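You operate a simulated robot arm through the tools that you are given. There is no shell and no other tool. Be economical: measure what you need, move in short steps, check, and stop when the job is done.

You are at the controls of a simulated two-armed robot. One attempt, no reset.

JOB
The coder is out of ink: fit the tank that the job card names and prime it.
Fine: switch off first, old tank on the cardboard, switch on again, press the green key twice, hands out from under the head. Set down upright: grey ink tank.

It is judged by the outcome, as a careful person would: the job done as asked, and still so three seconds after it is handed in. It fails if anything else is knocked over, pushed out of place, dropped, spilled or broken.

ROBOT AND FRAMES
Two 7-joint arms with two-finger parallel grippers on one trunk, on a base that drives. Base frame: it is fixed to the floor where the robot stands at the start and does not move with it; the origin is under the middle of the robot, x ahead of it, y to its left, z up; the surface under the hand at the start is at about z = 804. Lengths are in mm, angles in degrees, forces in N, time in s.
The left shoulder is at the start at [50, 168, 1182], the right one opposite. With the tool pointing down near the work surface each hand reaches from about 100 to 660 mm from the robot's upright axis, wherever it stands, measured 20 degrees to its own side. Places, roughly: black dial on the white control box [500, 200, 900]; black lever beside the coder column [900, 600, 1100]; blue key marked scan [400, 0, 900]; cardboard sheet by the chart [300, -600, 800]; drawer under the coder head [800, 500, 800]; green key marked print [500, 100, 900]; grey knob marked light mid dark [800, 100, 900]; orange flap on the coder head [800, 500, 1100]; orange key marked spray [600, 100, 900]; red lever on the white control box [500, 0, 900]; well for the ink tank [700, 700, 800]; yellow slider marked centre [700, 0, 900]. Payload 1.57 kg a hand.
The TCP of each hand is the grasp point between the finger pads, 30 mm short of the fingertips. In the tool frame z runs along the fingers and y along their closing line. Largest opening 80 mm; finger width 17, thickness 12; the body of the gripper, 40 by 82 mm, starts 80 mm behind the TCP.
Orientation is told as [roll, pitch, yaw] about the base's x, y, z axes, in that order, counted from this pose: with the fingers straight down and closing along the base's y, the tool's x points along the base's -x, its y along +y and its z along -z.

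CONTROLS
- The arms move only by the tool servo_tool. It takes "left_steps", "right_steps" or both (then of equal length, played together; a hand with none holds still); each is a list of rows, each an object (a shift or turn left out is 0, a gripper value left out holds the last) with "offset": the shift along the base's x, y, z in units of 300 mm (1.0 is 300 mm), a list of three; "rot": the turn, a rotation vector about the base's x, y, z in units of 60 degrees (1.0 is 60 degrees), a list of three; "claw": the opening, from 0 (shut) to 1 (fully open). In form: [{"offset": [x, y, z], "rot": [rx, ry, rz], "claw": claw}, ...]. A call has 1 to 20 rows; each row is the pose to reach, as a shift and turn from the pose commanded when the call began. A call with a number of a shift or a turn outside -1 to 1 is refused whole. Each row takes 0.2 s and may step no farther than 50 mm and 8.6 degrees from the row before; otherwise, or with a gripper value out of range, the whole call is refused. A pose out of reach is approached as far as the arm can. The call stops where the force on the tool passes 50 N (or 10 N more than at its start, if that is more) or the arm is blocked; 0.2 s more then pass. The fingers move at their own pace (about 45 mm/s each) and stop on an object; they squeeze with about 21 N. The grip force told is the motor's: it shows also when the fingers shut on nothing. Time passes only in rows, and 0.2 s behind the last, so rows that repeat a pose let the fingers close. The reply holds the time, the measured pose of the TCP, the force on the tool along the base axes, the opening and the grip force, in the units named above and with some noise, with the torque about the TCP (base axes, N m) and any sound that the robot's microphone picked up, and new pictures: "pictures" is both (left out), scene, wrist or none (wrist: the cameras of the hands that moved).
- Cameras (640 x 400 px; columns grow to the right, rows downward): "scene" is now at [124, 1.6, 1374.3]; the picture's right is [0.08, -1.00, 0.00], its down [-0.68, -0.06, -0.73] and it looks along [0.73, 0.06, -0.68] (base axes); focal length 214 px, centre (320, 200). "left" rides on the left gripper at [72, 7, -122] in its tool frame; the picture's right is [-0.09, 1.00, 0.00], its down [-0.84, -0.08, -0.54] and it looks along [-0.54, -0.05, 0.84] (tool axes); focal length 238 px, centre (320, 200). "right" rides on the right gripper at [72, -7, -122] in its tool frame; the picture's right is [0.09, 1.00, 0.00], its down [-0.84, 0.08, -0.54] and it looks along [-0.54, 0.05, 0.84] (tool axes); focal length 238 px, centre (320, 200).
- raise_lower(by): slides the trunk up (or, below 0, down) by that many mm; the arms and the scene camera ride with it, the base frame stays. It gives what a move gives, with no picture.
- steer(legs): drives the robot by 1 to 6 legs, each [ahead, left, turn to the left] in mm, mm and degrees, along the robot's own axes; the way and the turn of a leg run together, so that a leg with both is an arc; at most 1500 mm and 180 degrees a leg. The arms and the cameras ride along, it lands a little off, and it stops where it bumps. It gives what a move gives, and a new picture of the scene camera.
- head_to(pan, tilt): turns the head with the scene camera to pan (to the left, within 80 degrees either way) and tilt (down, from -29 to 69), counted from straight ahead of the robot. It gives what a move gives, and a new picture of the scene camera.
- locate(camera, pixels): for up to 12 pixels [column, row] of the newest picture of that camera ("zoom" is the newest enlarged one), the place [x, y, z] in the base frame of the surface seen there, good to about 3 mm, but the place of the scene camera against the robot may be out by one fixed shift of up to 12 mm in any direction. No time passes.
- enlarge(camera, box): a new picture of the part [left, top, right, bottom] of that camera's present view, enlarged. No time passes.
- sign_off(): hands the job in; it is judged then, once.

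Go step by step. Measure first, check grasps and placings, and put right what went wrong. The budget is 80 turns and 260 pictures, counting those below and the enlarged ones. Unless the task says otherwise, let go and move clear before handing in, and close with one line.

The tools are called after "Call:" by a JSON object that holds its "fn" and its "kwargs". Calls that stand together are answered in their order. servo_tool: Moves the arms, as the interface text tells. Its arguments: {"type":"object","properties":{"left_steps":{"type":"array","items":{"type":"object","properties":{"offset":{"type":"array","items":{"type":"number"}},"rot":{"type":"array","items":{"type":"number"}},"claw":{"type":"number"}}}},"right_steps":{"type":"array","items":{"type":"object","properties":{"offset":{"type":"array","items":{"type":"number"}},"rot":{"type":"array","items":{"type":"number"}},"claw":{"type":"number"}}}},"pictures":{"type":"string","enum":["both","scene","wrist","none"]}},"required":[]} The other tools are called the same way: raise_lower (by) slides the trunk up or down; steer (legs) drives the base; head_to (pan, tilt) turns the head that bears the scene camera; locate (camera, pixels) gives the place of the surface under pixels of a picture; enlarge (camera, box) takes an enlarged picture of a part of a camera's view; sign_off () hands the job in.

At the start:

```text
clock: 0.0
left_position: [388.0, 134.5, 1201.6]
left_ee_rot: [0.0, 0.0, 0.1]
left_wrist_force: [-0.2, -0.8, -0.4]
left_torque: [0.0, 0.03, 0.03]
left_grip_width: 80.7
left_grip_force: 0.1
right_position: [401.6, -202.8, 1203.4]
right_ee_rot: [0.0, 0.1, 0.0]
right_wrist_force: [0.1, 0.3, -0.1]
right_torque: [-0.02, 0.0, 0.02]
right_grip_width: 80.0
right_grip_force: 0.0
trunk travel left (down, up): [-350.0, 93.0]
robot x, y, heading: [-3.4, -0.8, -0.1]
head pan, tilt: [4.7, 43.1]
```

scene: 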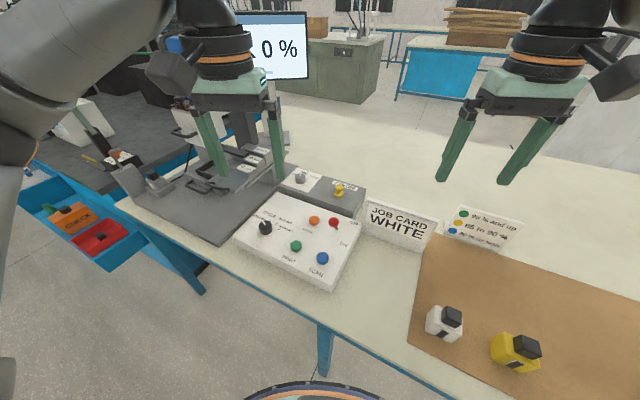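
right: 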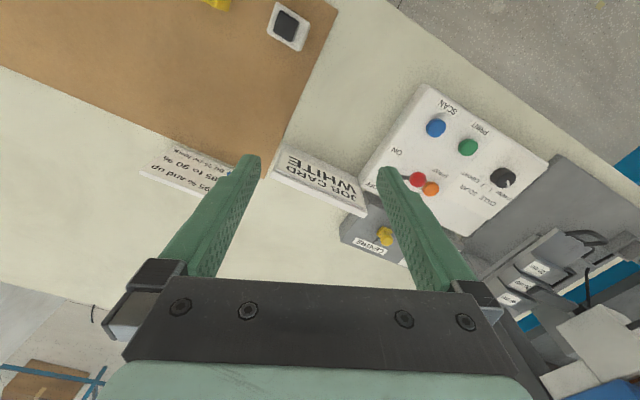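
left: 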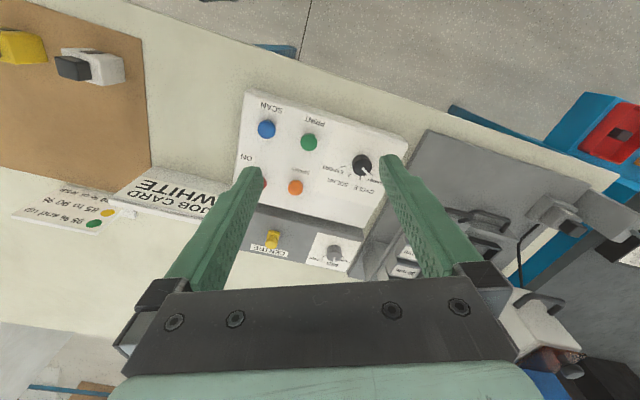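

The job card reads WHITE, and a white tank (445,322) and a yellow one stand on the cardboard. I'll look left at the coder and the well, then enlarge the control box.

Call:
{"fn": "enlarge", "kwargs": {"camera": "scene", "box": [220, 160, 380, 290]}}

Call:
{"fn": "enlarge", "kwargs": {"camera": "scene", "box": [360, 190, 560, 390]}}

Call:
{"fn": "head_to", "kwargs": {"pan": 45, "tilt": 35}}

```text
3.08 times, centred on (300, 225) of scene
```

zoom: 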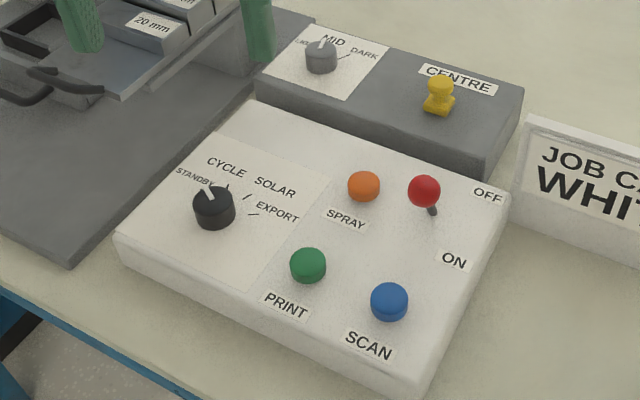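

```text
2.00 times, centred on (460, 290) of scene
```

zoom: 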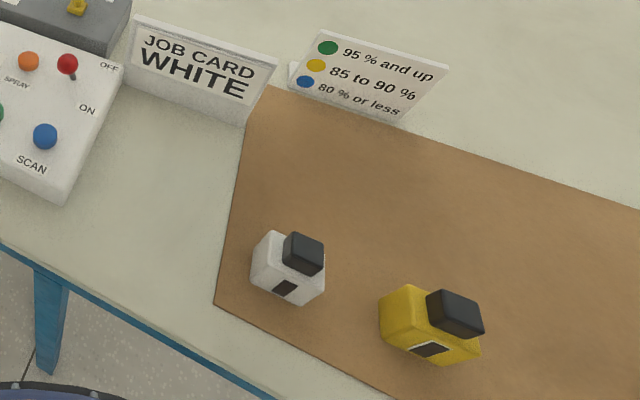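

```text
clock: 1.1
left_position: [388.1, 135.0, 1202.7]
left_ee_rot: [-0.1, 0.0, 0.1]
left_wrist_force: [0.0, 0.2, -0.3]
left_torque: [-0.03, -0.02, 0.01]
left_grip_width: 80.3
left_grip_force: 0.0
right_position: [401.7, -202.9, 1202.7]
right_ee_rot: [0.0, -0.1, -0.1]
right_wrist_force: [0.6, -0.5, -0.8]
right_torque: [0.0, -0.01, -0.01]
right_grip_width: 79.7
right_grip_force: 0.1
trunk travel left (down, up): [-350.0, 93.0]
robot x, y, heading: [-1.4, 1.5, -0.2]
head pan, tilt: [45.0, 35.0]
```

scene: 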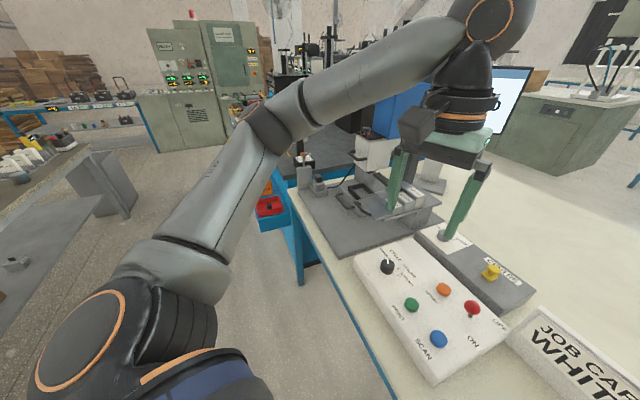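

The arm hides the coder area. I'll enlarge it around (330,180) and look at the lever.

Call:
{"fn": "enlarge", "kwargs": {"camera": "scene", "box": [240, 110, 460, 250]}}

Call:
{"fn": "enlarge", "kwargs": {"camera": "scene", "box": [350, 230, 530, 360]}}

Call:
{"fn": "locate", "kwargs": {"camera": "scene", "pixels": [[411, 304], [473, 307], [388, 266], [443, 289], [438, 338], [305, 160], [320, 187], [465, 346]]}}

Call:
{"fn": "enlarge", "kwargs": {"camera": "left", "box": [220, 80, 420, 230]}}

```text
2.86 times, centred on (350, 180) of scene
```

zoom: 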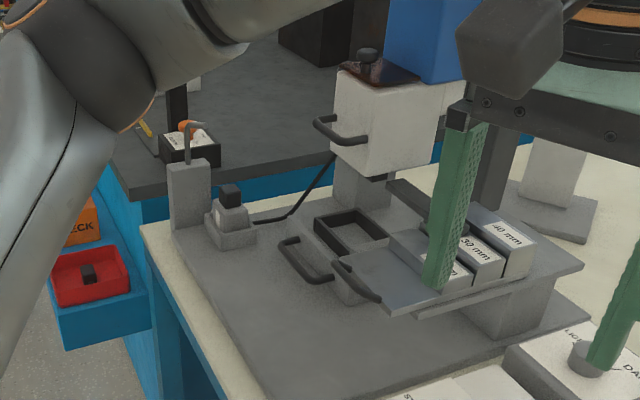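

```text
3.08 times, centred on (440, 295) of scene
```

zoom: 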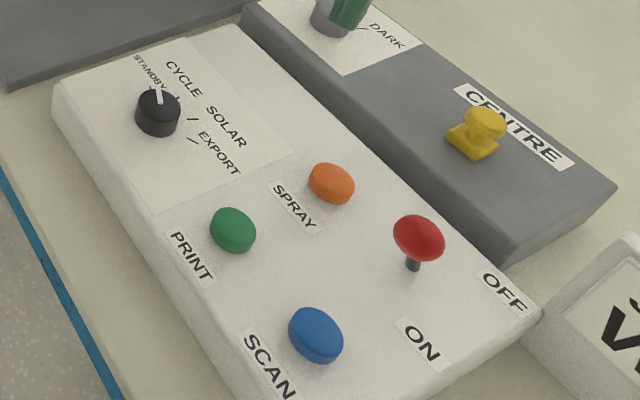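

```text
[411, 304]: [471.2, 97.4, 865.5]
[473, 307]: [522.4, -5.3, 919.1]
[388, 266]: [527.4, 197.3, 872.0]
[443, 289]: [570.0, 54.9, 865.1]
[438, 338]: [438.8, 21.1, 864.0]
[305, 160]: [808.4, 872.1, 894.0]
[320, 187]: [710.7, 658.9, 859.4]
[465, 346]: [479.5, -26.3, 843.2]
```

```text
2.67 times, centred on (320, 155) of left
```

zoom: 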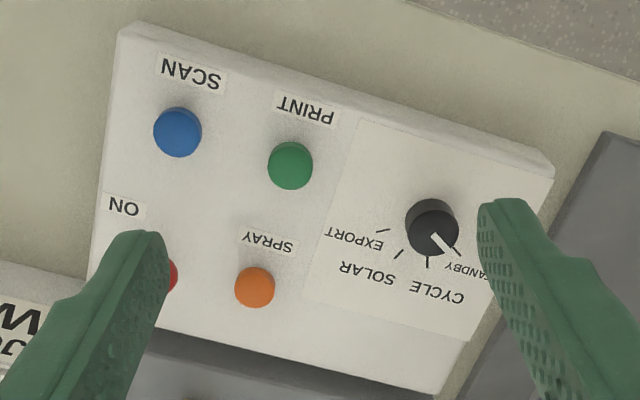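

The lever knob stands at (473,307); I need its base and the OFF/ON labels to know which way it is thrown. I'll also measure the parts round the well.

Call:
{"fn": "locate", "kwargs": {"camera": "scene", "pixels": [[470, 318], [474, 340], [500, 325], [472, 303], [319, 180], [306, 175], [321, 192], [489, 268], [528, 345]]}}

Call:
{"fn": "head_to", "kwargs": {"pan": 10, "tilt": 10}}

```text
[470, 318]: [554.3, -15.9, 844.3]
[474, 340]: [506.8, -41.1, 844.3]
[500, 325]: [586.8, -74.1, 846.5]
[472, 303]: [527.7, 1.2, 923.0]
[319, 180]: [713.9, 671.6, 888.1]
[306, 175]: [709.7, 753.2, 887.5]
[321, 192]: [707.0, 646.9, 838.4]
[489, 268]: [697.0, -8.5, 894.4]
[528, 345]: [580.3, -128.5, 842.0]
```

```text
clock: 2.1
left_position: [388.4, 135.0, 1202.1]
left_ee_rot: [0.0, -0.1, 0.2]
left_wrist_force: [-0.2, 0.3, -0.8]
left_torque: [0.0, 0.01, 0.01]
left_grip_width: 80.0
left_grip_force: 0.0
right_position: [400.8, -202.4, 1203.3]
right_ee_rot: [-0.1, -0.1, 0.0]
right_wrist_force: [-0.7, -0.3, 0.1]
right_torque: [-0.03, 0.0, 0.02]
right_grip_width: 80.0
right_grip_force: 0.2
trunk travel left (down, up): [-350.0, 93.0]
robot x, y, heading: [0.2, 2.1, -0.2]
head pan, tilt: [10.0, 10.0]
```

scene: 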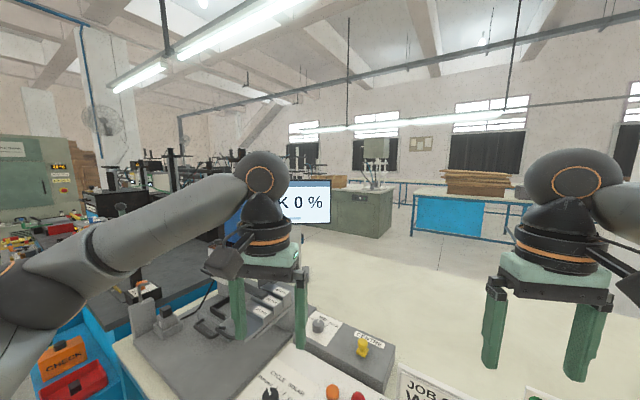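

The readings put the knob at x≈525 against a base at about 550, so it leans toward ON. I'll measure the same items with the wrist cameras to find the scene camera's shift.

Call:
{"fn": "locate", "kwargs": {"camera": "right", "pixels": [[418, 180], [436, 127], [468, 147], [431, 189], [503, 177], [411, 171], [289, 28], [385, 236], [397, 152]]}}

Call:
{"fn": "locate", "kwargs": {"camera": "left", "pixels": [[267, 129], [309, 142], [295, 187], [364, 165], [105, 68], [70, 68], [247, 157], [20, 45]]}}

Call:
{"fn": "enlarge", "kwargs": {"camera": "right", "box": [350, 80, 560, 230]}}

Call:
{"fn": "enlarge", "kwargs": {"camera": "scene", "box": [220, 160, 340, 240]}}

```text
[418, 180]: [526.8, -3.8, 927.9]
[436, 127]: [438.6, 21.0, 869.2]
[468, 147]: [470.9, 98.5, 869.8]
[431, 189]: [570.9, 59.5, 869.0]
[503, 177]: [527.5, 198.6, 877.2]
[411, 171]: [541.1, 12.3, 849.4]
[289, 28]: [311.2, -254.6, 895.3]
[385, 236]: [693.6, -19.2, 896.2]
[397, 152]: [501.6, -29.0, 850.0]
```

```text
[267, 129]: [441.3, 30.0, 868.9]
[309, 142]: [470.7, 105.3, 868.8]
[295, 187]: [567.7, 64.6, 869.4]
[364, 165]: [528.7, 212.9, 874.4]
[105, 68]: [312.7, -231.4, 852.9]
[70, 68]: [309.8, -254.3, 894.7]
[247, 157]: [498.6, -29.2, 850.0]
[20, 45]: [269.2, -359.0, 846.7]
```

```text
2.67 times, centred on (455, 155) of right
```

zoom: 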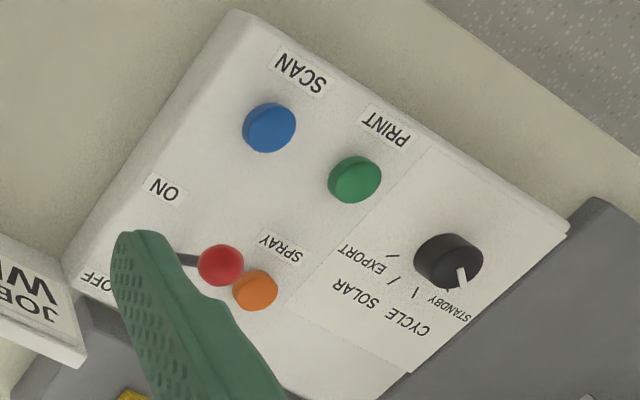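

```text
5.00 times, centred on (280, 200) of scene
```

zoom: 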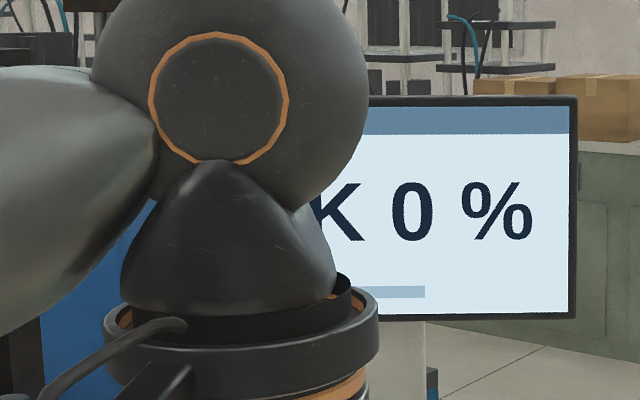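

Wrist readings agree with the scene camera (scene about 5 mm low), and the red knob is at (527,-4,~920) leaning to ON. I'll bring the right hand, fingers shut, just in front of the knob and move the left hand aside.

Call:
{"fn": "servo_tool", "kwargs": {"right_steps": [{"offset": [0.055, 0.145, 0], "claw": 0}, {"offset": [0.11, 0.29, 0], "claw": 0}, {"offset": [0.165, 0.43, 0], "claw": 0}, {"offset": [0.22, 0.58, 0], "claw": 0}, {"offset": [0.273, 0.723, 0], "claw": 0}, {"offset": [0.273, 0.723, -0.15], "claw": 0}, {"offset": [0.273, 0.723, -0.3], "claw": 0}, {"offset": [0.273, 0.723, -0.45], "claw": 0}, {"offset": [0.273, 0.723, -0.6], "claw": 0}, {"offset": [0.273, 0.723, -0.75], "claw": 0}, {"offset": [0.273, 0.723, -0.9], "claw": 0}], "left_steps": [{"offset": [0, 0.12, 0]}, {"offset": [0, 0.24, 0]}, {"offset": [0, 0.36, 0]}, {"offset": [0, 0.48, 0]}, {"offset": [0, 0.5, 0]}, {"offset": [0, 0.5, 0]}, {"offset": [0, 0.5, 0]}, {"offset": [0, 0.5, 0]}, {"offset": [0, 0.5, 0]}, {"offset": [0, 0.5, 0]}, {"offset": [0, 0.5, 0]}], "pictures": "none"}}

Call:
{"fn": "head_to", "kwargs": {"pan": 10, "tilt": 45}}

Call:
{"fn": "enlarge", "kwargs": {"camera": "right", "box": [160, 100, 480, 300]}}

```text
clock: 4.5
left_position: [389.4, 287.0, 1202.8]
left_ee_rot: [0.0, 0.0, 0.2]
left_wrist_force: [-0.1, 0.4, -0.1]
left_torque: [-0.03, -0.05, -0.01]
left_grip_width: 79.8
left_grip_force: 0.0
right_position: [484.9, 15.2, 932.6]
right_ee_rot: [0.0, 0.0, -0.1]
right_wrist_force: [0.4, 0.3, 0.0]
right_torque: [0.0, 0.01, -0.04]
right_grip_width: 0.0
right_grip_force: 20.5
trunk travel left (down, up): [-350.0, 93.0]
robot x, y, heading: [-1.3, -1.1, -0.2]
head pan, tilt: [10.0, 10.0]
```

```text
clock: 5.5
left_position: [388.3, 286.0, 1203.7]
left_ee_rot: [0.1, 0.0, 0.1]
left_wrist_force: [-0.1, 0.2, -0.3]
left_torque: [-0.01, -0.01, 0.03]
left_grip_width: 80.0
left_grip_force: 0.2
right_position: [483.5, 14.7, 934.5]
right_ee_rot: [0.0, 0.0, -0.1]
right_wrist_force: [-0.7, 0.3, -0.3]
right_torque: [0.03, -0.01, 0.02]
right_grip_width: 0.0
right_grip_force: 20.6
trunk travel left (down, up): [-350.0, 93.0]
robot x, y, heading: [-0.7, -1.6, -0.1]
head pan, tilt: [10.0, 45.0]
```

scene: 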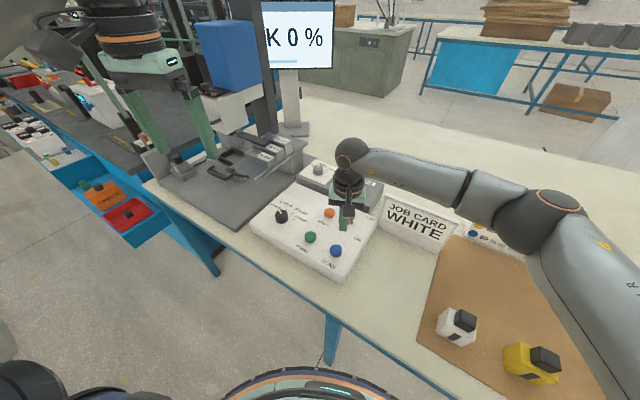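

```text
2.00 times, centred on (320, 200) of right
```

zoom: 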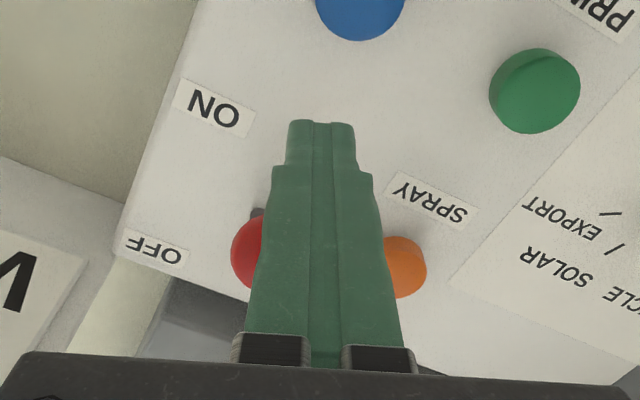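

The shut fingers stand in front of the knob, slightly to its +y side. I'll shift a little in -y and push it toward OFF.

Call:
{"fn": "servo_tool", "kwargs": {"right_steps": [{"offset": [0, -0.025, 0]}, {"offset": [0.05, -0.045, 0]}, {"offset": [0.1, -0.065, 0]}, {"offset": [0.15, -0.086, 0]}, {"offset": [0.2, -0.107, 0]}, {"offset": [0.24, -0.123, 0]}], "pictures": "none"}}

Call:
{"fn": "head_to", "kwargs": {"pan": 10, "tilt": 44}}

Call:
{"fn": "enlarge", "kwargs": {"camera": "scene", "box": [260, 160, 400, 260]}}

Call:
{"fn": "enlarge", "kwargs": {"camera": "right", "box": [160, 100, 480, 300]}}

```text
clock: 6.9
left_position: [388.5, 284.9, 1203.5]
left_ee_rot: [-0.1, 0.0, 0.1]
left_wrist_force: [-0.7, -0.2, -0.7]
left_torque: [-0.01, 0.01, 0.01]
left_grip_width: 80.3
left_grip_force: 0.0
right_position: [557.2, -22.1, 932.4]
right_ee_rot: [0.0, -0.1, 0.0]
right_wrist_force: [0.3, 0.4, 0.1]
right_torque: [0.01, -0.01, -0.02]
right_grip_width: 0.0
right_grip_force: 21.4
trunk travel left (down, up): [-350.0, 93.0]
robot x, y, heading: [-0.4, -3.9, 0.1]
head pan, tilt: [10.0, 45.0]
```

```text
clock: 7.5
left_position: [388.1, 286.1, 1201.7]
left_ee_rot: [0.0, 0.1, 0.1]
left_wrist_force: [1.0, -0.4, -0.5]
left_torque: [0.01, 0.0, -0.02]
left_grip_width: 79.8
left_grip_force: 0.1
right_position: [555.6, -21.9, 932.4]
right_ee_rot: [0.0, -0.2, 0.0]
right_wrist_force: [-0.1, -0.1, 0.6]
right_torque: [0.01, -0.01, 0.01]
right_grip_width: 0.0
right_grip_force: 21.2
trunk travel left (down, up): [-350.0, 93.0]
robot x, y, heading: [-1.6, -5.2, 0.0]
head pan, tilt: [10.0, 44.0]
```

scene: 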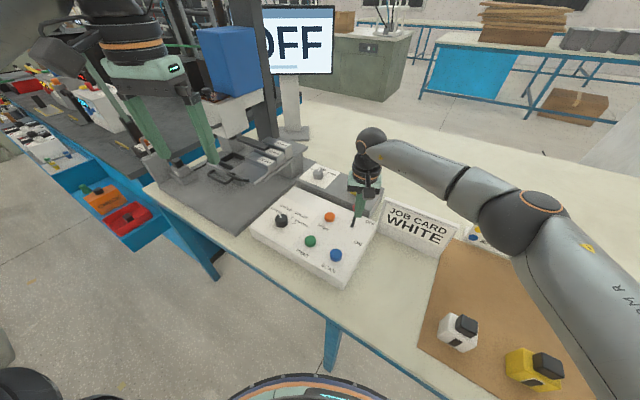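

```text
4.00 times, centred on (330, 210) of scene
```

zoom: 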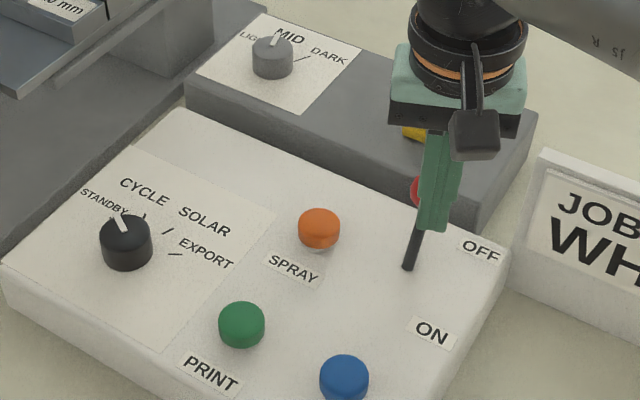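

```text
2.00 times, centred on (320, 200) of right
```

zoom: 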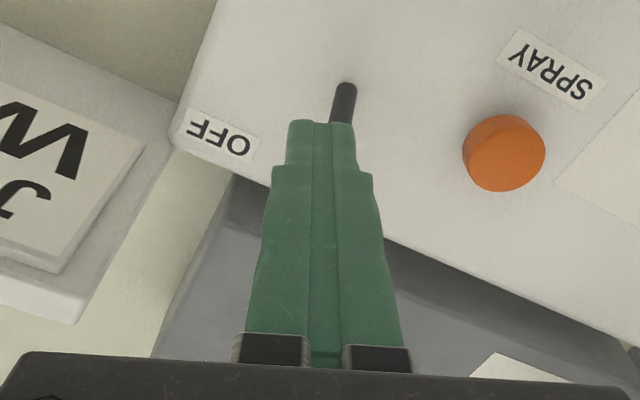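

The screen now reads OFF and the lever leans back. I'll withdraw the right hand to its home and measure the table edge for driving.

Call:
{"fn": "servo_tool", "kwargs": {"right_steps": [{"offset": [-0.12, 0.05, 0]}, {"offset": [-0.12, 0.05, 0.15]}, {"offset": [-0.14, 0.05, 0.3]}, {"offset": [-0.18, 0.0, 0.44]}, {"offset": [-0.25, -0.08, 0.56]}, {"offset": [-0.35, -0.15, 0.66]}, {"offset": [-0.42, -0.27, 0.74]}, {"offset": [-0.48, -0.38, 0.82]}, {"offset": [-0.5, -0.5, 0.9]}, {"offset": [-0.5, -0.6, 0.9]}], "pictures": "scene"}}

Call:
{"fn": "locate", "kwargs": {"camera": "scene", "pixels": [[150, 190], [225, 240], [280, 272], [340, 306], [400, 342], [440, 366]]}}

Call:
{"fn": "enlarge", "kwargs": {"camera": "scene", "box": [120, 100, 320, 240]}}

```text
clock: 9.7
left_position: [388.3, 283.7, 1203.2]
left_ee_rot: [0.0, -0.1, 0.1]
left_wrist_force: [-0.7, 0.3, 0.6]
left_torque: [0.04, 0.04, 0.0]
left_grip_width: 79.9
left_grip_force: 0.1
right_position: [405.5, -204.2, 1202.6]
right_ee_rot: [0.1, 0.0, -0.1]
right_wrist_force: [0.6, -1.2, 0.7]
right_torque: [-0.01, 0.0, -0.02]
right_grip_width: 0.0
right_grip_force: 21.4
trunk travel left (down, up): [-350.0, 93.0]
robot x, y, heading: [-0.6, 0.8, 0.1]
head pan, tilt: [10.0, 44.0]
```

scene: 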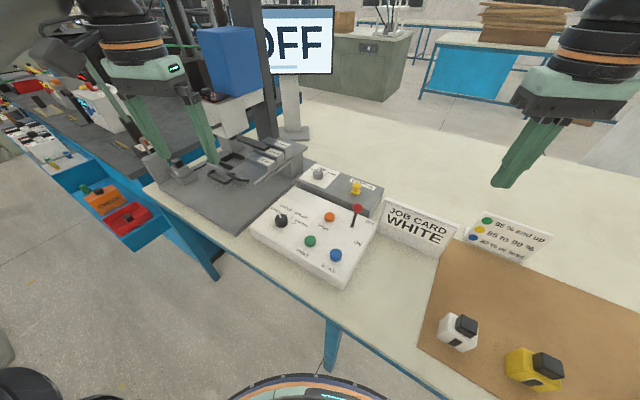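

```text
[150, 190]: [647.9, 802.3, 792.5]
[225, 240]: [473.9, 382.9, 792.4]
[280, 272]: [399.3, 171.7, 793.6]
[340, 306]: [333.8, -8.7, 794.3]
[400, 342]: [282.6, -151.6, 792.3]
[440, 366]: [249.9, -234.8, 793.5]
```

```text
2.86 times, centred on (220, 170) of scene
```

zoom: 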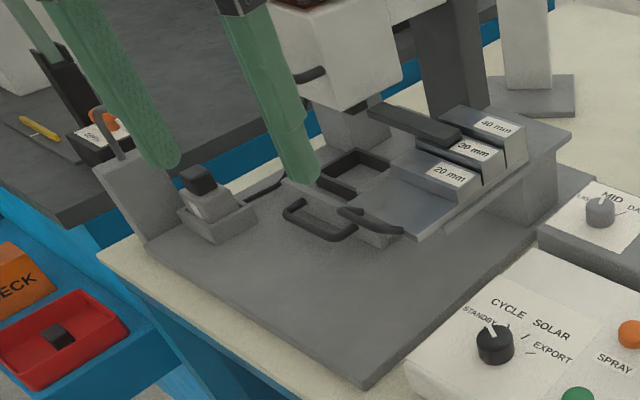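

The edge runs at about 21° and lies 315 mm from the robot axis. Before driving left, I'll measure the open drawer and the well region.

Call:
{"fn": "locate", "kwargs": {"camera": "zoom", "pixels": [[198, 178], [205, 205], [140, 190], [100, 112], [160, 345], [60, 335], [120, 380], [270, 188], [318, 225], [250, 215], [180, 212], [205, 240]]}}

Call:
{"fn": "locate", "kwargs": {"camera": "scene", "pixels": [[152, 225], [130, 248], [60, 180], [100, 215], [20, 130], [458, 333], [467, 325], [470, 345], [440, 328], [518, 372], [548, 362], [430, 290]]}}

Call:
{"fn": "enlarge", "kwargs": {"camera": "scene", "box": [400, 290, 600, 400]}}

```text
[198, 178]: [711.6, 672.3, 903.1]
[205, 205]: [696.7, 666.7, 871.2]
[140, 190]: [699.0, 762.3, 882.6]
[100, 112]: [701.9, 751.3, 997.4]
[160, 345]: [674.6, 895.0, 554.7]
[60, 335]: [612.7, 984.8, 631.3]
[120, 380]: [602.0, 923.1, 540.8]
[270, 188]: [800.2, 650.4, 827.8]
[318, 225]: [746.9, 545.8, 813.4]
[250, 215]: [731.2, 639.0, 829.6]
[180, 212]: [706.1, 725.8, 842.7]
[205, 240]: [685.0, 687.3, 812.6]
```

```text
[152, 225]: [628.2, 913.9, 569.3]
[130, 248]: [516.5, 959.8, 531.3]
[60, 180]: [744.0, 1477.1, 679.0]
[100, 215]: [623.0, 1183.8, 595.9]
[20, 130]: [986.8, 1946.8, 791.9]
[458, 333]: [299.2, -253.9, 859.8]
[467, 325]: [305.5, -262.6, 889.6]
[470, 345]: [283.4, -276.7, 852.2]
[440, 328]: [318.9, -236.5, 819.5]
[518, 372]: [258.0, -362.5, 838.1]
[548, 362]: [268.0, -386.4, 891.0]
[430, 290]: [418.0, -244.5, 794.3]
```

```text
3.20 times, centred on (500, 345) of scene
```

zoom: 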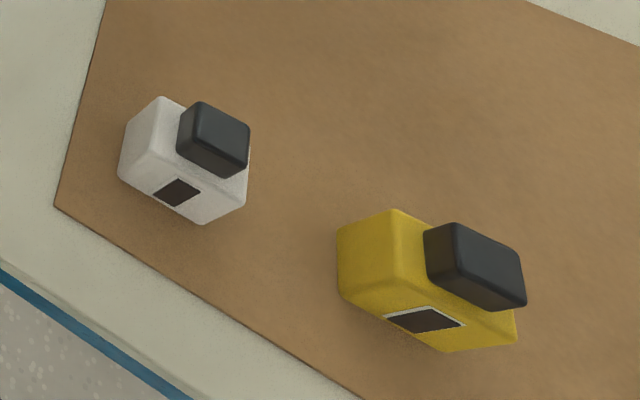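

Drawer begins at t≈1080 along the edge, so I can slide left about 640 mm facing the bench squarely. I'll turn right 21° and strafe left, first 400 mm.

Call:
{"fn": "steer", "kwargs": {"legs": [[0, 0, -21], [0, 400, 0]]}}

```text
clock: 14.9
left_position: [607.8, 503.4, 1203.3]
left_ee_rot: [0.0, 0.0, -20.7]
left_wrist_force: [0.8, 0.5, -0.3]
left_torque: [-0.03, -0.03, 0.0]
left_grip_width: 80.2
left_grip_force: 0.2
right_position: [448.7, 40.9, 1202.6]
right_ee_rot: [-0.1, 0.0, -20.9]
right_wrist_force: [0.2, 0.1, 0.2]
right_torque: [-0.02, -0.02, 0.0]
right_grip_width: 0.0
right_grip_force: 21.4
trunk travel left (down, up): [-350.0, 93.0]
robot x, y, heading: [141.7, 374.9, -21.0]
head pan, tilt: [10.0, 44.0]
```

scene: 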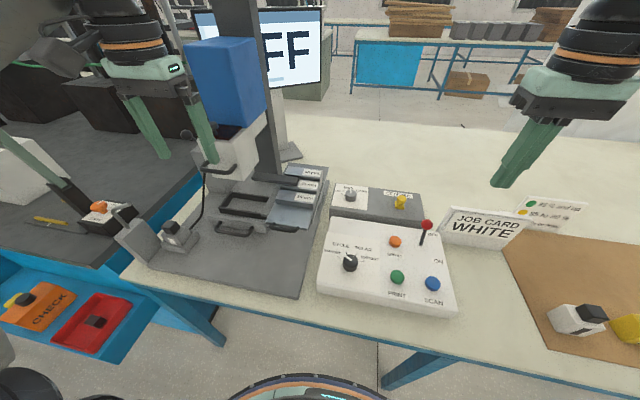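

The view is clear, with the tank in its well at (170,232) and the drawer to the left. I'll strafe another 220 mm and look at the well.

Call:
{"fn": "steer", "kwargs": {"legs": [[0, 220, 0]]}}

Call:
{"fn": "head_to", "kwargs": {"pan": 20, "tilt": 50}}

Call:
{"fn": "enlarge", "kwargs": {"camera": "left", "box": [160, 40, 480, 240]}}

```text
clock: 17.4
left_position: [685.7, 710.1, 1202.8]
left_ee_rot: [0.0, 0.0, -20.6]
left_wrist_force: [-1.1, 0.0, 0.0]
left_torque: [-0.02, -0.03, -0.02]
left_grip_width: 79.7
left_grip_force: 0.1
right_position: [528.3, 248.1, 1201.8]
right_ee_rot: [0.0, 0.0, -20.7]
right_wrist_force: [0.2, -0.5, 0.6]
right_torque: [-0.03, 0.01, -0.01]
right_grip_width: 0.1
right_grip_force: 21.4
trunk travel left (down, up): [-350.0, 93.0]
robot x, y, heading: [224.5, 580.1, -20.7]
head pan, tilt: [10.0, 44.0]
```

scene: 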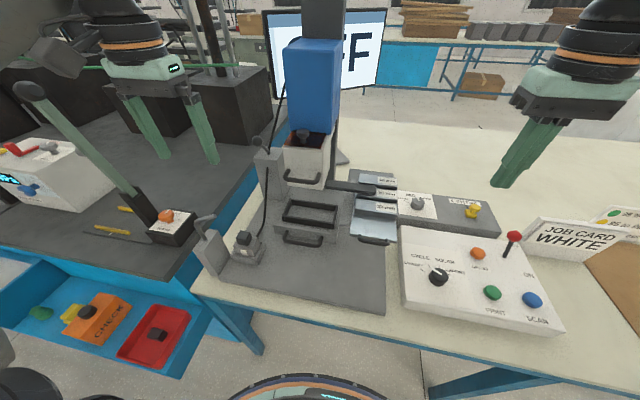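

```text
clock: 18.2
left_position: [684.8, 710.4, 1202.0]
left_ee_rot: [-0.1, -0.1, -20.6]
left_wrist_force: [-0.3, -1.0, 0.8]
left_torque: [-0.03, 0.02, 0.02]
left_grip_width: 80.2
left_grip_force: 0.0
right_position: [528.5, 247.5, 1203.3]
right_ee_rot: [0.0, 0.0, -20.8]
right_wrist_force: [-0.3, -0.4, -0.1]
right_torque: [-0.02, 0.02, 0.0]
right_grip_width: 0.1
right_grip_force: 21.0
trunk travel left (down, up): [-350.0, 93.0]
robot x, y, heading: [222.2, 580.9, -20.8]
head pan, tilt: [20.0, 50.0]
```

scene: 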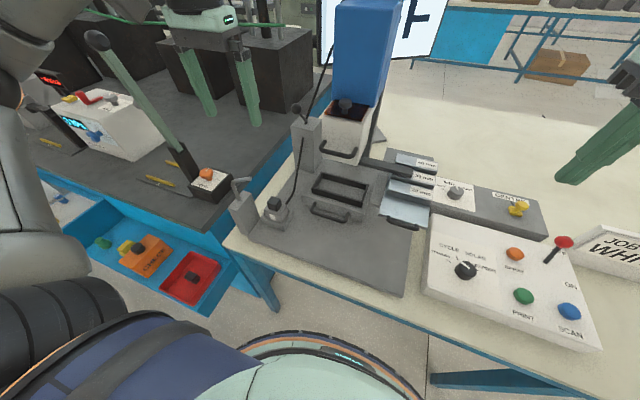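

```text
2.00 times, centred on (320, 140) of left
```

zoom: 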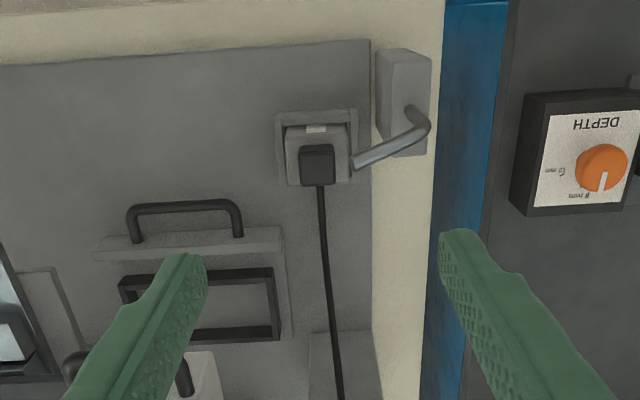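

The left wrist view shows the tank (zoom 317,155) in its cup, a bent rod from the post beside it and a cord behind. I'll enlarge to see whether the rod holds the tank down.

Call:
{"fn": "enlarge", "kwargs": {"camera": "scene", "box": [220, 150, 316, 240]}}

Call:
{"fn": "enlarge", "kwargs": {"camera": "left", "box": [280, 80, 400, 160]}}

Call:
{"fn": "locate", "kwargs": {"camera": "left", "pixels": [[318, 141], [318, 121], [310, 134], [330, 118], [302, 118], [340, 138], [299, 143], [331, 143], [337, 143], [370, 122], [368, 112], [330, 170]]}}

```text
4.44 times, centred on (268, 195) of scene
```

zoom: 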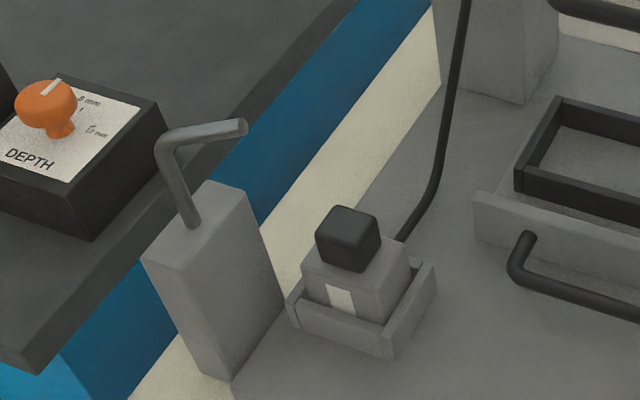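

```text
5.00 times, centred on (340, 120) of left
```

zoom: 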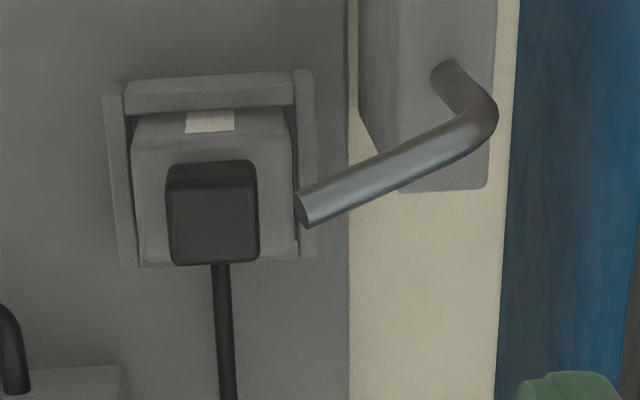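

```text
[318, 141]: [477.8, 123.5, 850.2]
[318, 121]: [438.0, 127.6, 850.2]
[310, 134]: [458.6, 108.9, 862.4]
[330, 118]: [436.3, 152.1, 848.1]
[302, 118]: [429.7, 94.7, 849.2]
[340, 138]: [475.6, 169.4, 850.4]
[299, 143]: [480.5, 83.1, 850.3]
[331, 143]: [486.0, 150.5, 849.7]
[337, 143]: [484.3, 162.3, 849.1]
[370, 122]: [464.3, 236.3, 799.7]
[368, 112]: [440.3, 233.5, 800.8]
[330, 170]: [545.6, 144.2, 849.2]
```

The rod ends high (z≈1000) beside the tank without touching it; the window faces the robot and the cap sits toward the back. I'll refresh the left picture and measure.

Call:
{"fn": "servo_tool", "kwargs": {"left_steps": [{"offset": [0, 0, 0]}], "pictures": "wrist"}}

Call:
{"fn": "enlarge", "kwargs": {"camera": "left", "box": [280, 80, 400, 160]}}

Call:
{"fn": "locate", "kwargs": {"camera": "zoom", "pixels": [[215, 215], [172, 180], [250, 180], [145, 150], [280, 150], [150, 240], [280, 245], [210, 90], [118, 180], [308, 170], [310, 205], [480, 110]]}}

Call:
{"fn": "locate", "kwargs": {"camera": "zoom", "pixels": [[450, 80], [380, 90], [430, 170], [222, 330], [170, 255], [250, 255], [210, 120], [290, 80], [120, 90], [300, 210]]}}

```text
clock: 18.6
left_position: [685.4, 710.0, 1203.3]
left_ee_rot: [0.0, 0.0, -20.7]
left_wrist_force: [0.3, -0.4, -0.1]
left_torque: [0.02, 0.01, -0.04]
left_grip_width: 79.9
left_grip_force: 0.1
right_position: [529.4, 247.4, 1203.3]
right_ee_rot: [0.0, 0.0, -20.8]
right_wrist_force: [0.0, 0.4, -0.1]
right_torque: [0.01, -0.02, 0.03]
right_grip_width: 0.0
right_grip_force: 20.8
trunk travel left (down, up): [-350.0, 93.0]
robot x, y, heading: [221.3, 580.6, -20.5]
head pan, tilt: [20.0, 50.0]
```

left: 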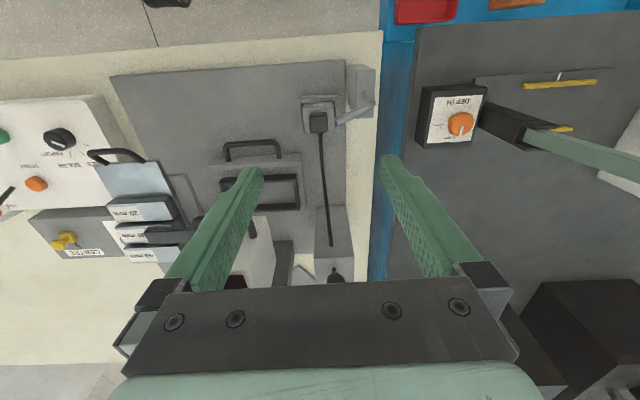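

```text
5.00 times, centred on (340, 120) of left
```

zoom: 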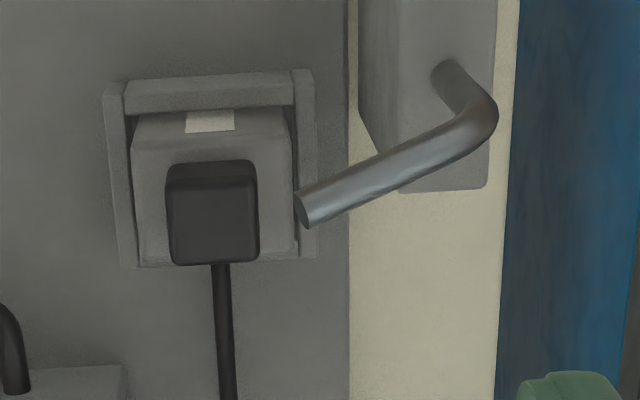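

```text
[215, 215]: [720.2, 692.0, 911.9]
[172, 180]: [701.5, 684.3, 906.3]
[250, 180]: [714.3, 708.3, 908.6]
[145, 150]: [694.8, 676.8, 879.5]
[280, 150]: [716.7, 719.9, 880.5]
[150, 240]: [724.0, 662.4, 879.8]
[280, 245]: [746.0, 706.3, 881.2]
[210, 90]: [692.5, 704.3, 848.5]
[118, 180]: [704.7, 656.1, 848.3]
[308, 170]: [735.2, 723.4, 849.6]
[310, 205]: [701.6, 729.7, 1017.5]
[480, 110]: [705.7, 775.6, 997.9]
```

```text
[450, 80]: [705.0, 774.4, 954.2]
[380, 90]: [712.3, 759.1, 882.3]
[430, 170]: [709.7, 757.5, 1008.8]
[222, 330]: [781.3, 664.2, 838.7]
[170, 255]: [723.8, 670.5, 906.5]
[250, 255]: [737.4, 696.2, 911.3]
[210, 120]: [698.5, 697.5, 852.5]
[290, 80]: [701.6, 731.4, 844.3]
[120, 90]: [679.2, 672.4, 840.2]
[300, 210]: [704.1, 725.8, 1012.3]
```

In bench axes the tank body spans about t 877–926, n 405–448, z to 880, with cup walls to z≈849 and the rod end near t≈928, z≈1010. I'll grip it front-to-back with the hand yawed +90°, so its camera stays clear of the rod.

Call:
{"fn": "servo_tool", "kwargs": {"left_steps": [{"rot": [0, 0, 0.14]}, {"rot": [0, 0, 0.28]}, {"rot": [0, 0, 0.42]}, {"rot": [0, 0, 0.56]}, {"rot": [0, 0, 0.7]}, {"rot": [0, 0, 0.84]}, {"rot": [0, 0, 0.98]}], "pictures": "none"}}

Call:
{"fn": "servo_tool", "kwargs": {"left_steps": [{"rot": [0, 0, 0.13], "offset": [0.03, -0.03, 0]}, {"rot": [0, 0, 0.26], "offset": [0.06, -0.06, 0]}, {"rot": [0, 0, 0.39], "offset": [0.1, -0.085, 0]}, {"rot": [0, 0, 0.52], "offset": [0.1, -0.085, 0]}, {"rot": [0, 0, 0.52], "offset": [0.1, -0.085, -0.12]}], "pictures": "both"}}

```text
clock: 20.2
left_position: [685.3, 709.2, 1202.7]
left_ee_rot: [0.0, 0.0, 38.3]
left_wrist_force: [0.1, 0.5, 0.7]
left_torque: [-0.03, 0.01, 0.01]
left_grip_width: 80.2
left_grip_force: 0.0
right_position: [528.9, 246.7, 1201.8]
right_ee_rot: [0.1, 0.0, -20.9]
right_wrist_force: [-0.4, -0.4, 0.2]
right_torque: [-0.01, 0.03, -0.03]
right_grip_width: 0.1
right_grip_force: 20.8
trunk travel left (down, up): [-350.0, 93.0]
robot x, y, heading: [222.3, 582.1, -20.8]
head pan, tilt: [20.0, 50.0]
```

```text
clock: 21.4
left_position: [716.9, 684.9, 1167.8]
left_ee_rot: [0.0, 0.0, 69.5]
left_wrist_force: [0.4, 0.4, 0.3]
left_torque: [-0.02, -0.01, 0.03]
left_grip_width: 80.2
left_grip_force: 0.1
right_position: [529.3, 247.7, 1203.6]
right_ee_rot: [0.0, 0.0, -20.8]
right_wrist_force: [0.6, 0.8, 1.1]
right_torque: [0.03, 0.0, 0.04]
right_grip_width: 0.0
right_grip_force: 20.9
trunk travel left (down, up): [-350.0, 93.0]
robot x, y, heading: [221.9, 580.6, -20.4]
head pan, tilt: [20.0, 50.0]
```

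scene: 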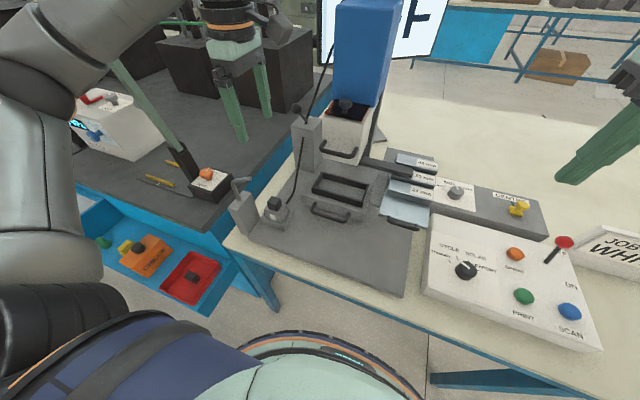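
left: 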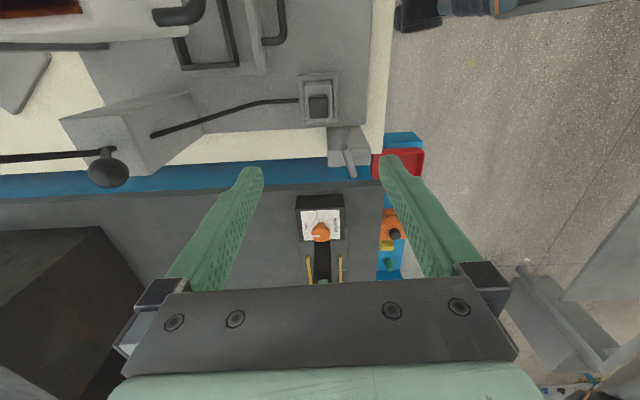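

The hand is squared; the tank shows at (318,100). I'll measure it once more from this view before lowering.

Call:
{"fn": "enlarge", "kwargs": {"camera": "left", "box": [270, 60, 390, 190]}}

Call:
{"fn": "locate", "kwargs": {"camera": "zoom", "pixels": [[285, 120], [350, 115], [290, 185], [350, 180], [270, 105], [370, 100], [260, 180], [365, 195], [250, 80], [380, 80], [430, 350], [240, 150]]}}

```text
3.08 times, centred on (330, 125) of left
```

zoom: 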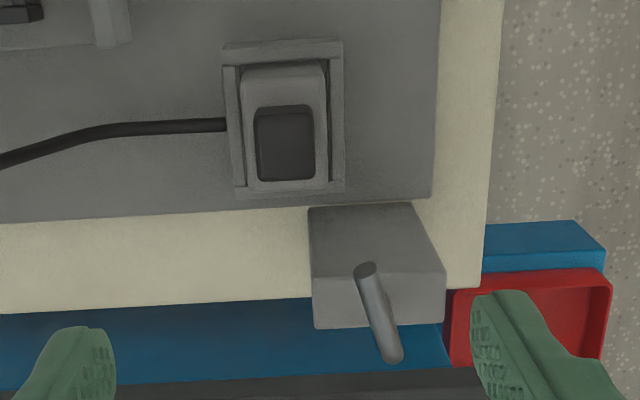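

```text
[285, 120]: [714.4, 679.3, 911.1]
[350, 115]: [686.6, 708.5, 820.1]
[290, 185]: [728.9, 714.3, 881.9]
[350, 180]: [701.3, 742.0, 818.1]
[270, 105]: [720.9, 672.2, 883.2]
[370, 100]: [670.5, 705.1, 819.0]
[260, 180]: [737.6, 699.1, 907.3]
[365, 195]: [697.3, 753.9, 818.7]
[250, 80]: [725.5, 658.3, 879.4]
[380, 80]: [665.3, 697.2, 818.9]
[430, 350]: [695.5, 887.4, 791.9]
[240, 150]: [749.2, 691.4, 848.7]
```

The cup has four walls and the cord goes into the cup, not the tank. I'll take the tank's top corners.

Call:
{"fn": "locate", "kwargs": {"camera": "zoom", "pixels": [[248, 72], [318, 70], [248, 128], [322, 128], [252, 182], [322, 180], [262, 112], [308, 110], [264, 176], [308, 172], [228, 130], [337, 128]]}}

Call:
{"fn": "locate", "kwargs": {"camera": "zoom", "pixels": [[283, 47], [365, 268], [376, 320], [392, 355], [311, 215], [410, 208], [315, 320], [283, 186], [283, 191]]}}

```text
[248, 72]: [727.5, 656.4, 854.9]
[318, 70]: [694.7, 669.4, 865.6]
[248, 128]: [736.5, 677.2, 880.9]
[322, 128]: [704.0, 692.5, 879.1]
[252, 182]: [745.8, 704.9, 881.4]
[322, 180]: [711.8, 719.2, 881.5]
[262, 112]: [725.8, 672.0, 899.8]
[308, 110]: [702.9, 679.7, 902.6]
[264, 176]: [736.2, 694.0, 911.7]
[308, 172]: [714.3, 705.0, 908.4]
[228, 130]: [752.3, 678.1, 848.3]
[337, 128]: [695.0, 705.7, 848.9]
```

```text
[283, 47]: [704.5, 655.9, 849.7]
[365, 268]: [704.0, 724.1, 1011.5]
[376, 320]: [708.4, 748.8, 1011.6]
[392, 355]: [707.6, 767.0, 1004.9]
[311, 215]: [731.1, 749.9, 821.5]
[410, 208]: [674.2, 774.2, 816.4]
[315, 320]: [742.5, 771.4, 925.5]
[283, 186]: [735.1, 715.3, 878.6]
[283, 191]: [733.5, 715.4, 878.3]
```

The body is about n 411–450, t 873–925, yaw about -22°, and the rod end is at (704,724,1011). I'll tilt the hand 12° away from the rod, descend to just above the cap, and check.

Call:
{"fn": "servo_tool", "kwargs": {"left_steps": [{"rot": [0.1, -0.035, -0.015], "offset": [0.003, -0.003, 0]}, {"rot": [0.187, -0.071, -0.033], "offset": [0.007, -0.006, -0.03]}, {"rot": [0.187, -0.071, -0.033], "offset": [0.007, -0.006, -0.18]}, {"rot": [0.187, -0.071, -0.033], "offset": [0.007, -0.006, -0.33]}, {"rot": [0.187, -0.071, -0.033], "offset": [0.007, -0.006, -0.48]}, {"rot": [0.187, -0.071, -0.033], "offset": [0.007, -0.006, -0.6]}, {"rot": [0.187, -0.071, -0.033], "offset": [0.007, -0.006, -0.69]}], "pictures": "both"}}

Call:
{"fn": "enlarge", "kwargs": {"camera": "scene", "box": [200, 130, 330, 240]}}

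```text
clock: 23.0
left_position: [717.6, 683.5, 959.1]
left_ee_rot: [0.2, -11.9, 67.3]
left_wrist_force: [0.3, -0.1, 0.0]
left_torque: [-0.02, 0.02, -0.01]
left_grip_width: 80.1
left_grip_force: 0.1
right_position: [528.3, 247.4, 1202.5]
right_ee_rot: [0.0, 0.0, -20.8]
right_wrist_force: [0.1, -0.1, -0.7]
right_torque: [0.01, -0.01, 0.0]
right_grip_width: 0.0
right_grip_force: 21.2
trunk travel left (down, up): [-350.0, 93.0]
robot x, y, heading: [223.2, 580.0, -21.0]
head pan, tilt: [20.0, 50.0]
```

scene: 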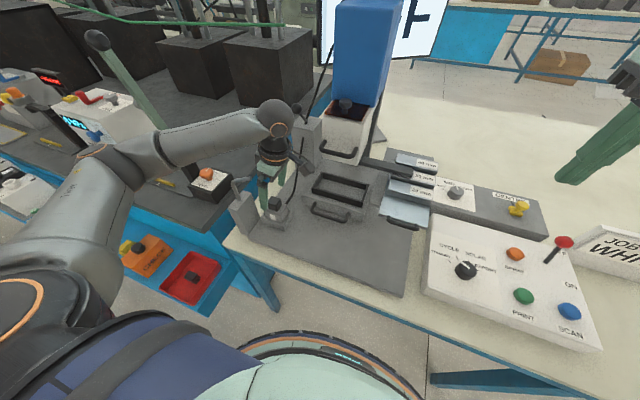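
left: 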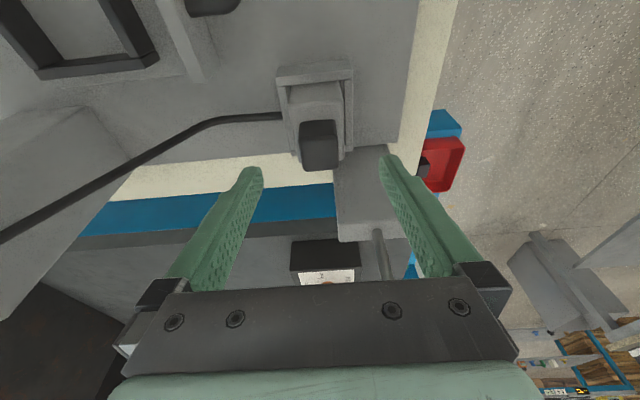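

```text
3.64 times, centred on (265, 185) of scene
```

zoom: 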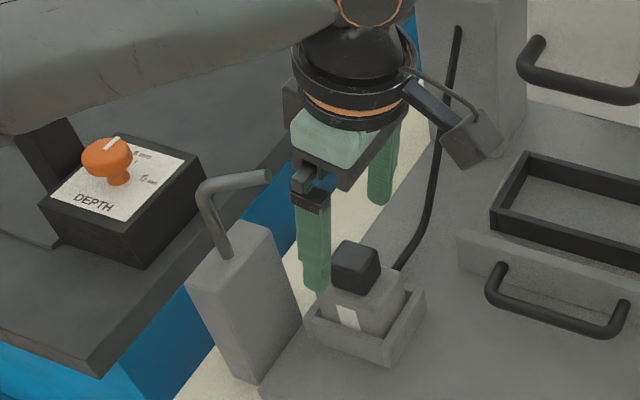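

The hand straddles the tank with the rod clear. I'll lower 73 mm, close, and check.

Call:
{"fn": "servo_tool", "kwargs": {"left_steps": [{"offset": [0.004, 0, -0.1]}, {"offset": [0.004, 0, -0.2]}, {"offset": [0.004, 0, -0.242]}], "pictures": "none"}}

Call:
{"fn": "servo_tool", "kwargs": {"left_steps": [{"claw": 0.4}, {"claw": 0.4}, {"claw": 0.4}, {"claw": 0.4}, {"claw": 0.4}], "pictures": "wrist"}}

Call:
{"fn": "enlarge", "kwargs": {"camera": "scene", "box": [200, 130, 330, 240]}}

```text
clock: 23.8
left_position: [719.0, 681.7, 887.1]
left_ee_rot: [0.1, -12.0, 67.3]
left_wrist_force: [0.3, 0.2, -0.5]
left_torque: [0.01, 0.0, -0.01]
left_grip_width: 80.0
left_grip_force: 0.1
right_position: [528.8, 247.6, 1203.4]
right_ee_rot: [-0.1, 0.0, -20.8]
right_wrist_force: [0.2, 0.0, -0.9]
right_torque: [0.02, 0.01, 0.02]
right_grip_width: 0.0
right_grip_force: 20.8
trunk travel left (down, up): [-350.0, 93.0]
robot x, y, heading: [219.4, 581.2, -20.6]
head pan, tilt: [20.0, 50.0]
```

```text
clock: 25.0
left_position: [718.1, 682.0, 886.1]
left_ee_rot: [0.2, -12.0, 67.3]
left_wrist_force: [0.3, 0.6, -0.1]
left_torque: [0.04, 0.0, 0.01]
left_grip_width: 43.6
left_grip_force: 20.2
right_position: [529.4, 247.3, 1202.9]
right_ee_rot: [-0.1, 0.0, -20.8]
right_wrist_force: [0.1, -0.1, -0.1]
right_torque: [0.01, -0.01, 0.02]
right_grip_width: 0.1
right_grip_force: 20.7
trunk travel left (down, up): [-350.0, 93.0]
robot x, y, heading: [222.5, 580.2, -20.8]
head pan, tilt: [20.0, 50.0]
```

left: 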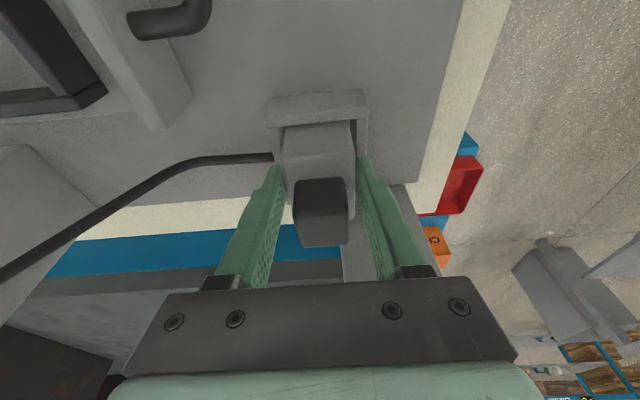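

```text
3.64 times, centred on (265, 185) of scene
```

zoom: 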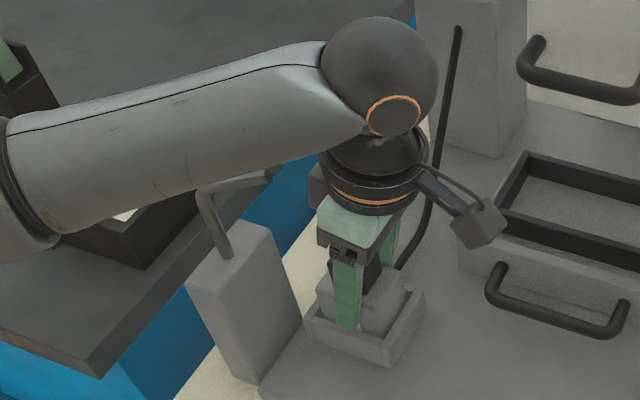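

The fingers hold the body at 43.6 mm with 20 N. I'll lift 48 mm straight up and then shift away from the rod (toward -t).

Call:
{"fn": "servo_tool", "kwargs": {"left_steps": [{"offset": [0, 0, 0.03]}, {"offset": [0, 0, 0.07]}, {"offset": [0, 0, 0.11]}, {"offset": [0, 0, 0.155]}, {"offset": [0, 0, 0.155]}], "pictures": "wrist"}}

Call:
{"fn": "enlarge", "kwargs": {"camera": "scene", "box": [200, 130, 330, 240]}}

```text
clock: 26.2
left_position: [718.7, 684.1, 933.5]
left_ee_rot: [0.2, -11.9, 67.2]
left_wrist_force: [0.1, 1.4, -1.3]
left_torque: [-0.03, 0.05, -0.02]
left_grip_width: 43.4
left_grip_force: 21.5
right_position: [528.6, 247.2, 1202.6]
right_ee_rot: [0.0, 0.0, -20.8]
right_wrist_force: [0.4, 0.3, 0.3]
right_torque: [0.0, -0.03, -0.01]
right_grip_width: 0.0
right_grip_force: 21.0
trunk travel left (down, up): [-350.0, 93.0]
robot x, y, heading: [222.1, 583.0, -20.4]
head pan, tilt: [20.0, 50.0]
```

left: 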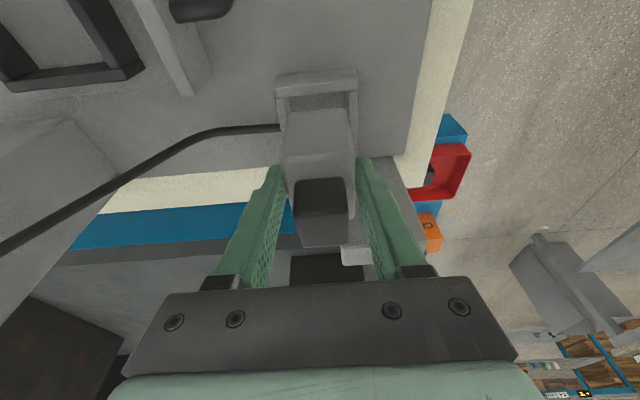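

```text
3.64 times, centred on (265, 185) of scene
```

zoom: 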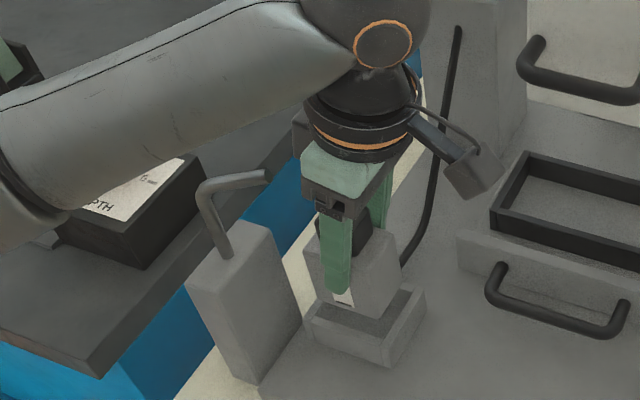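

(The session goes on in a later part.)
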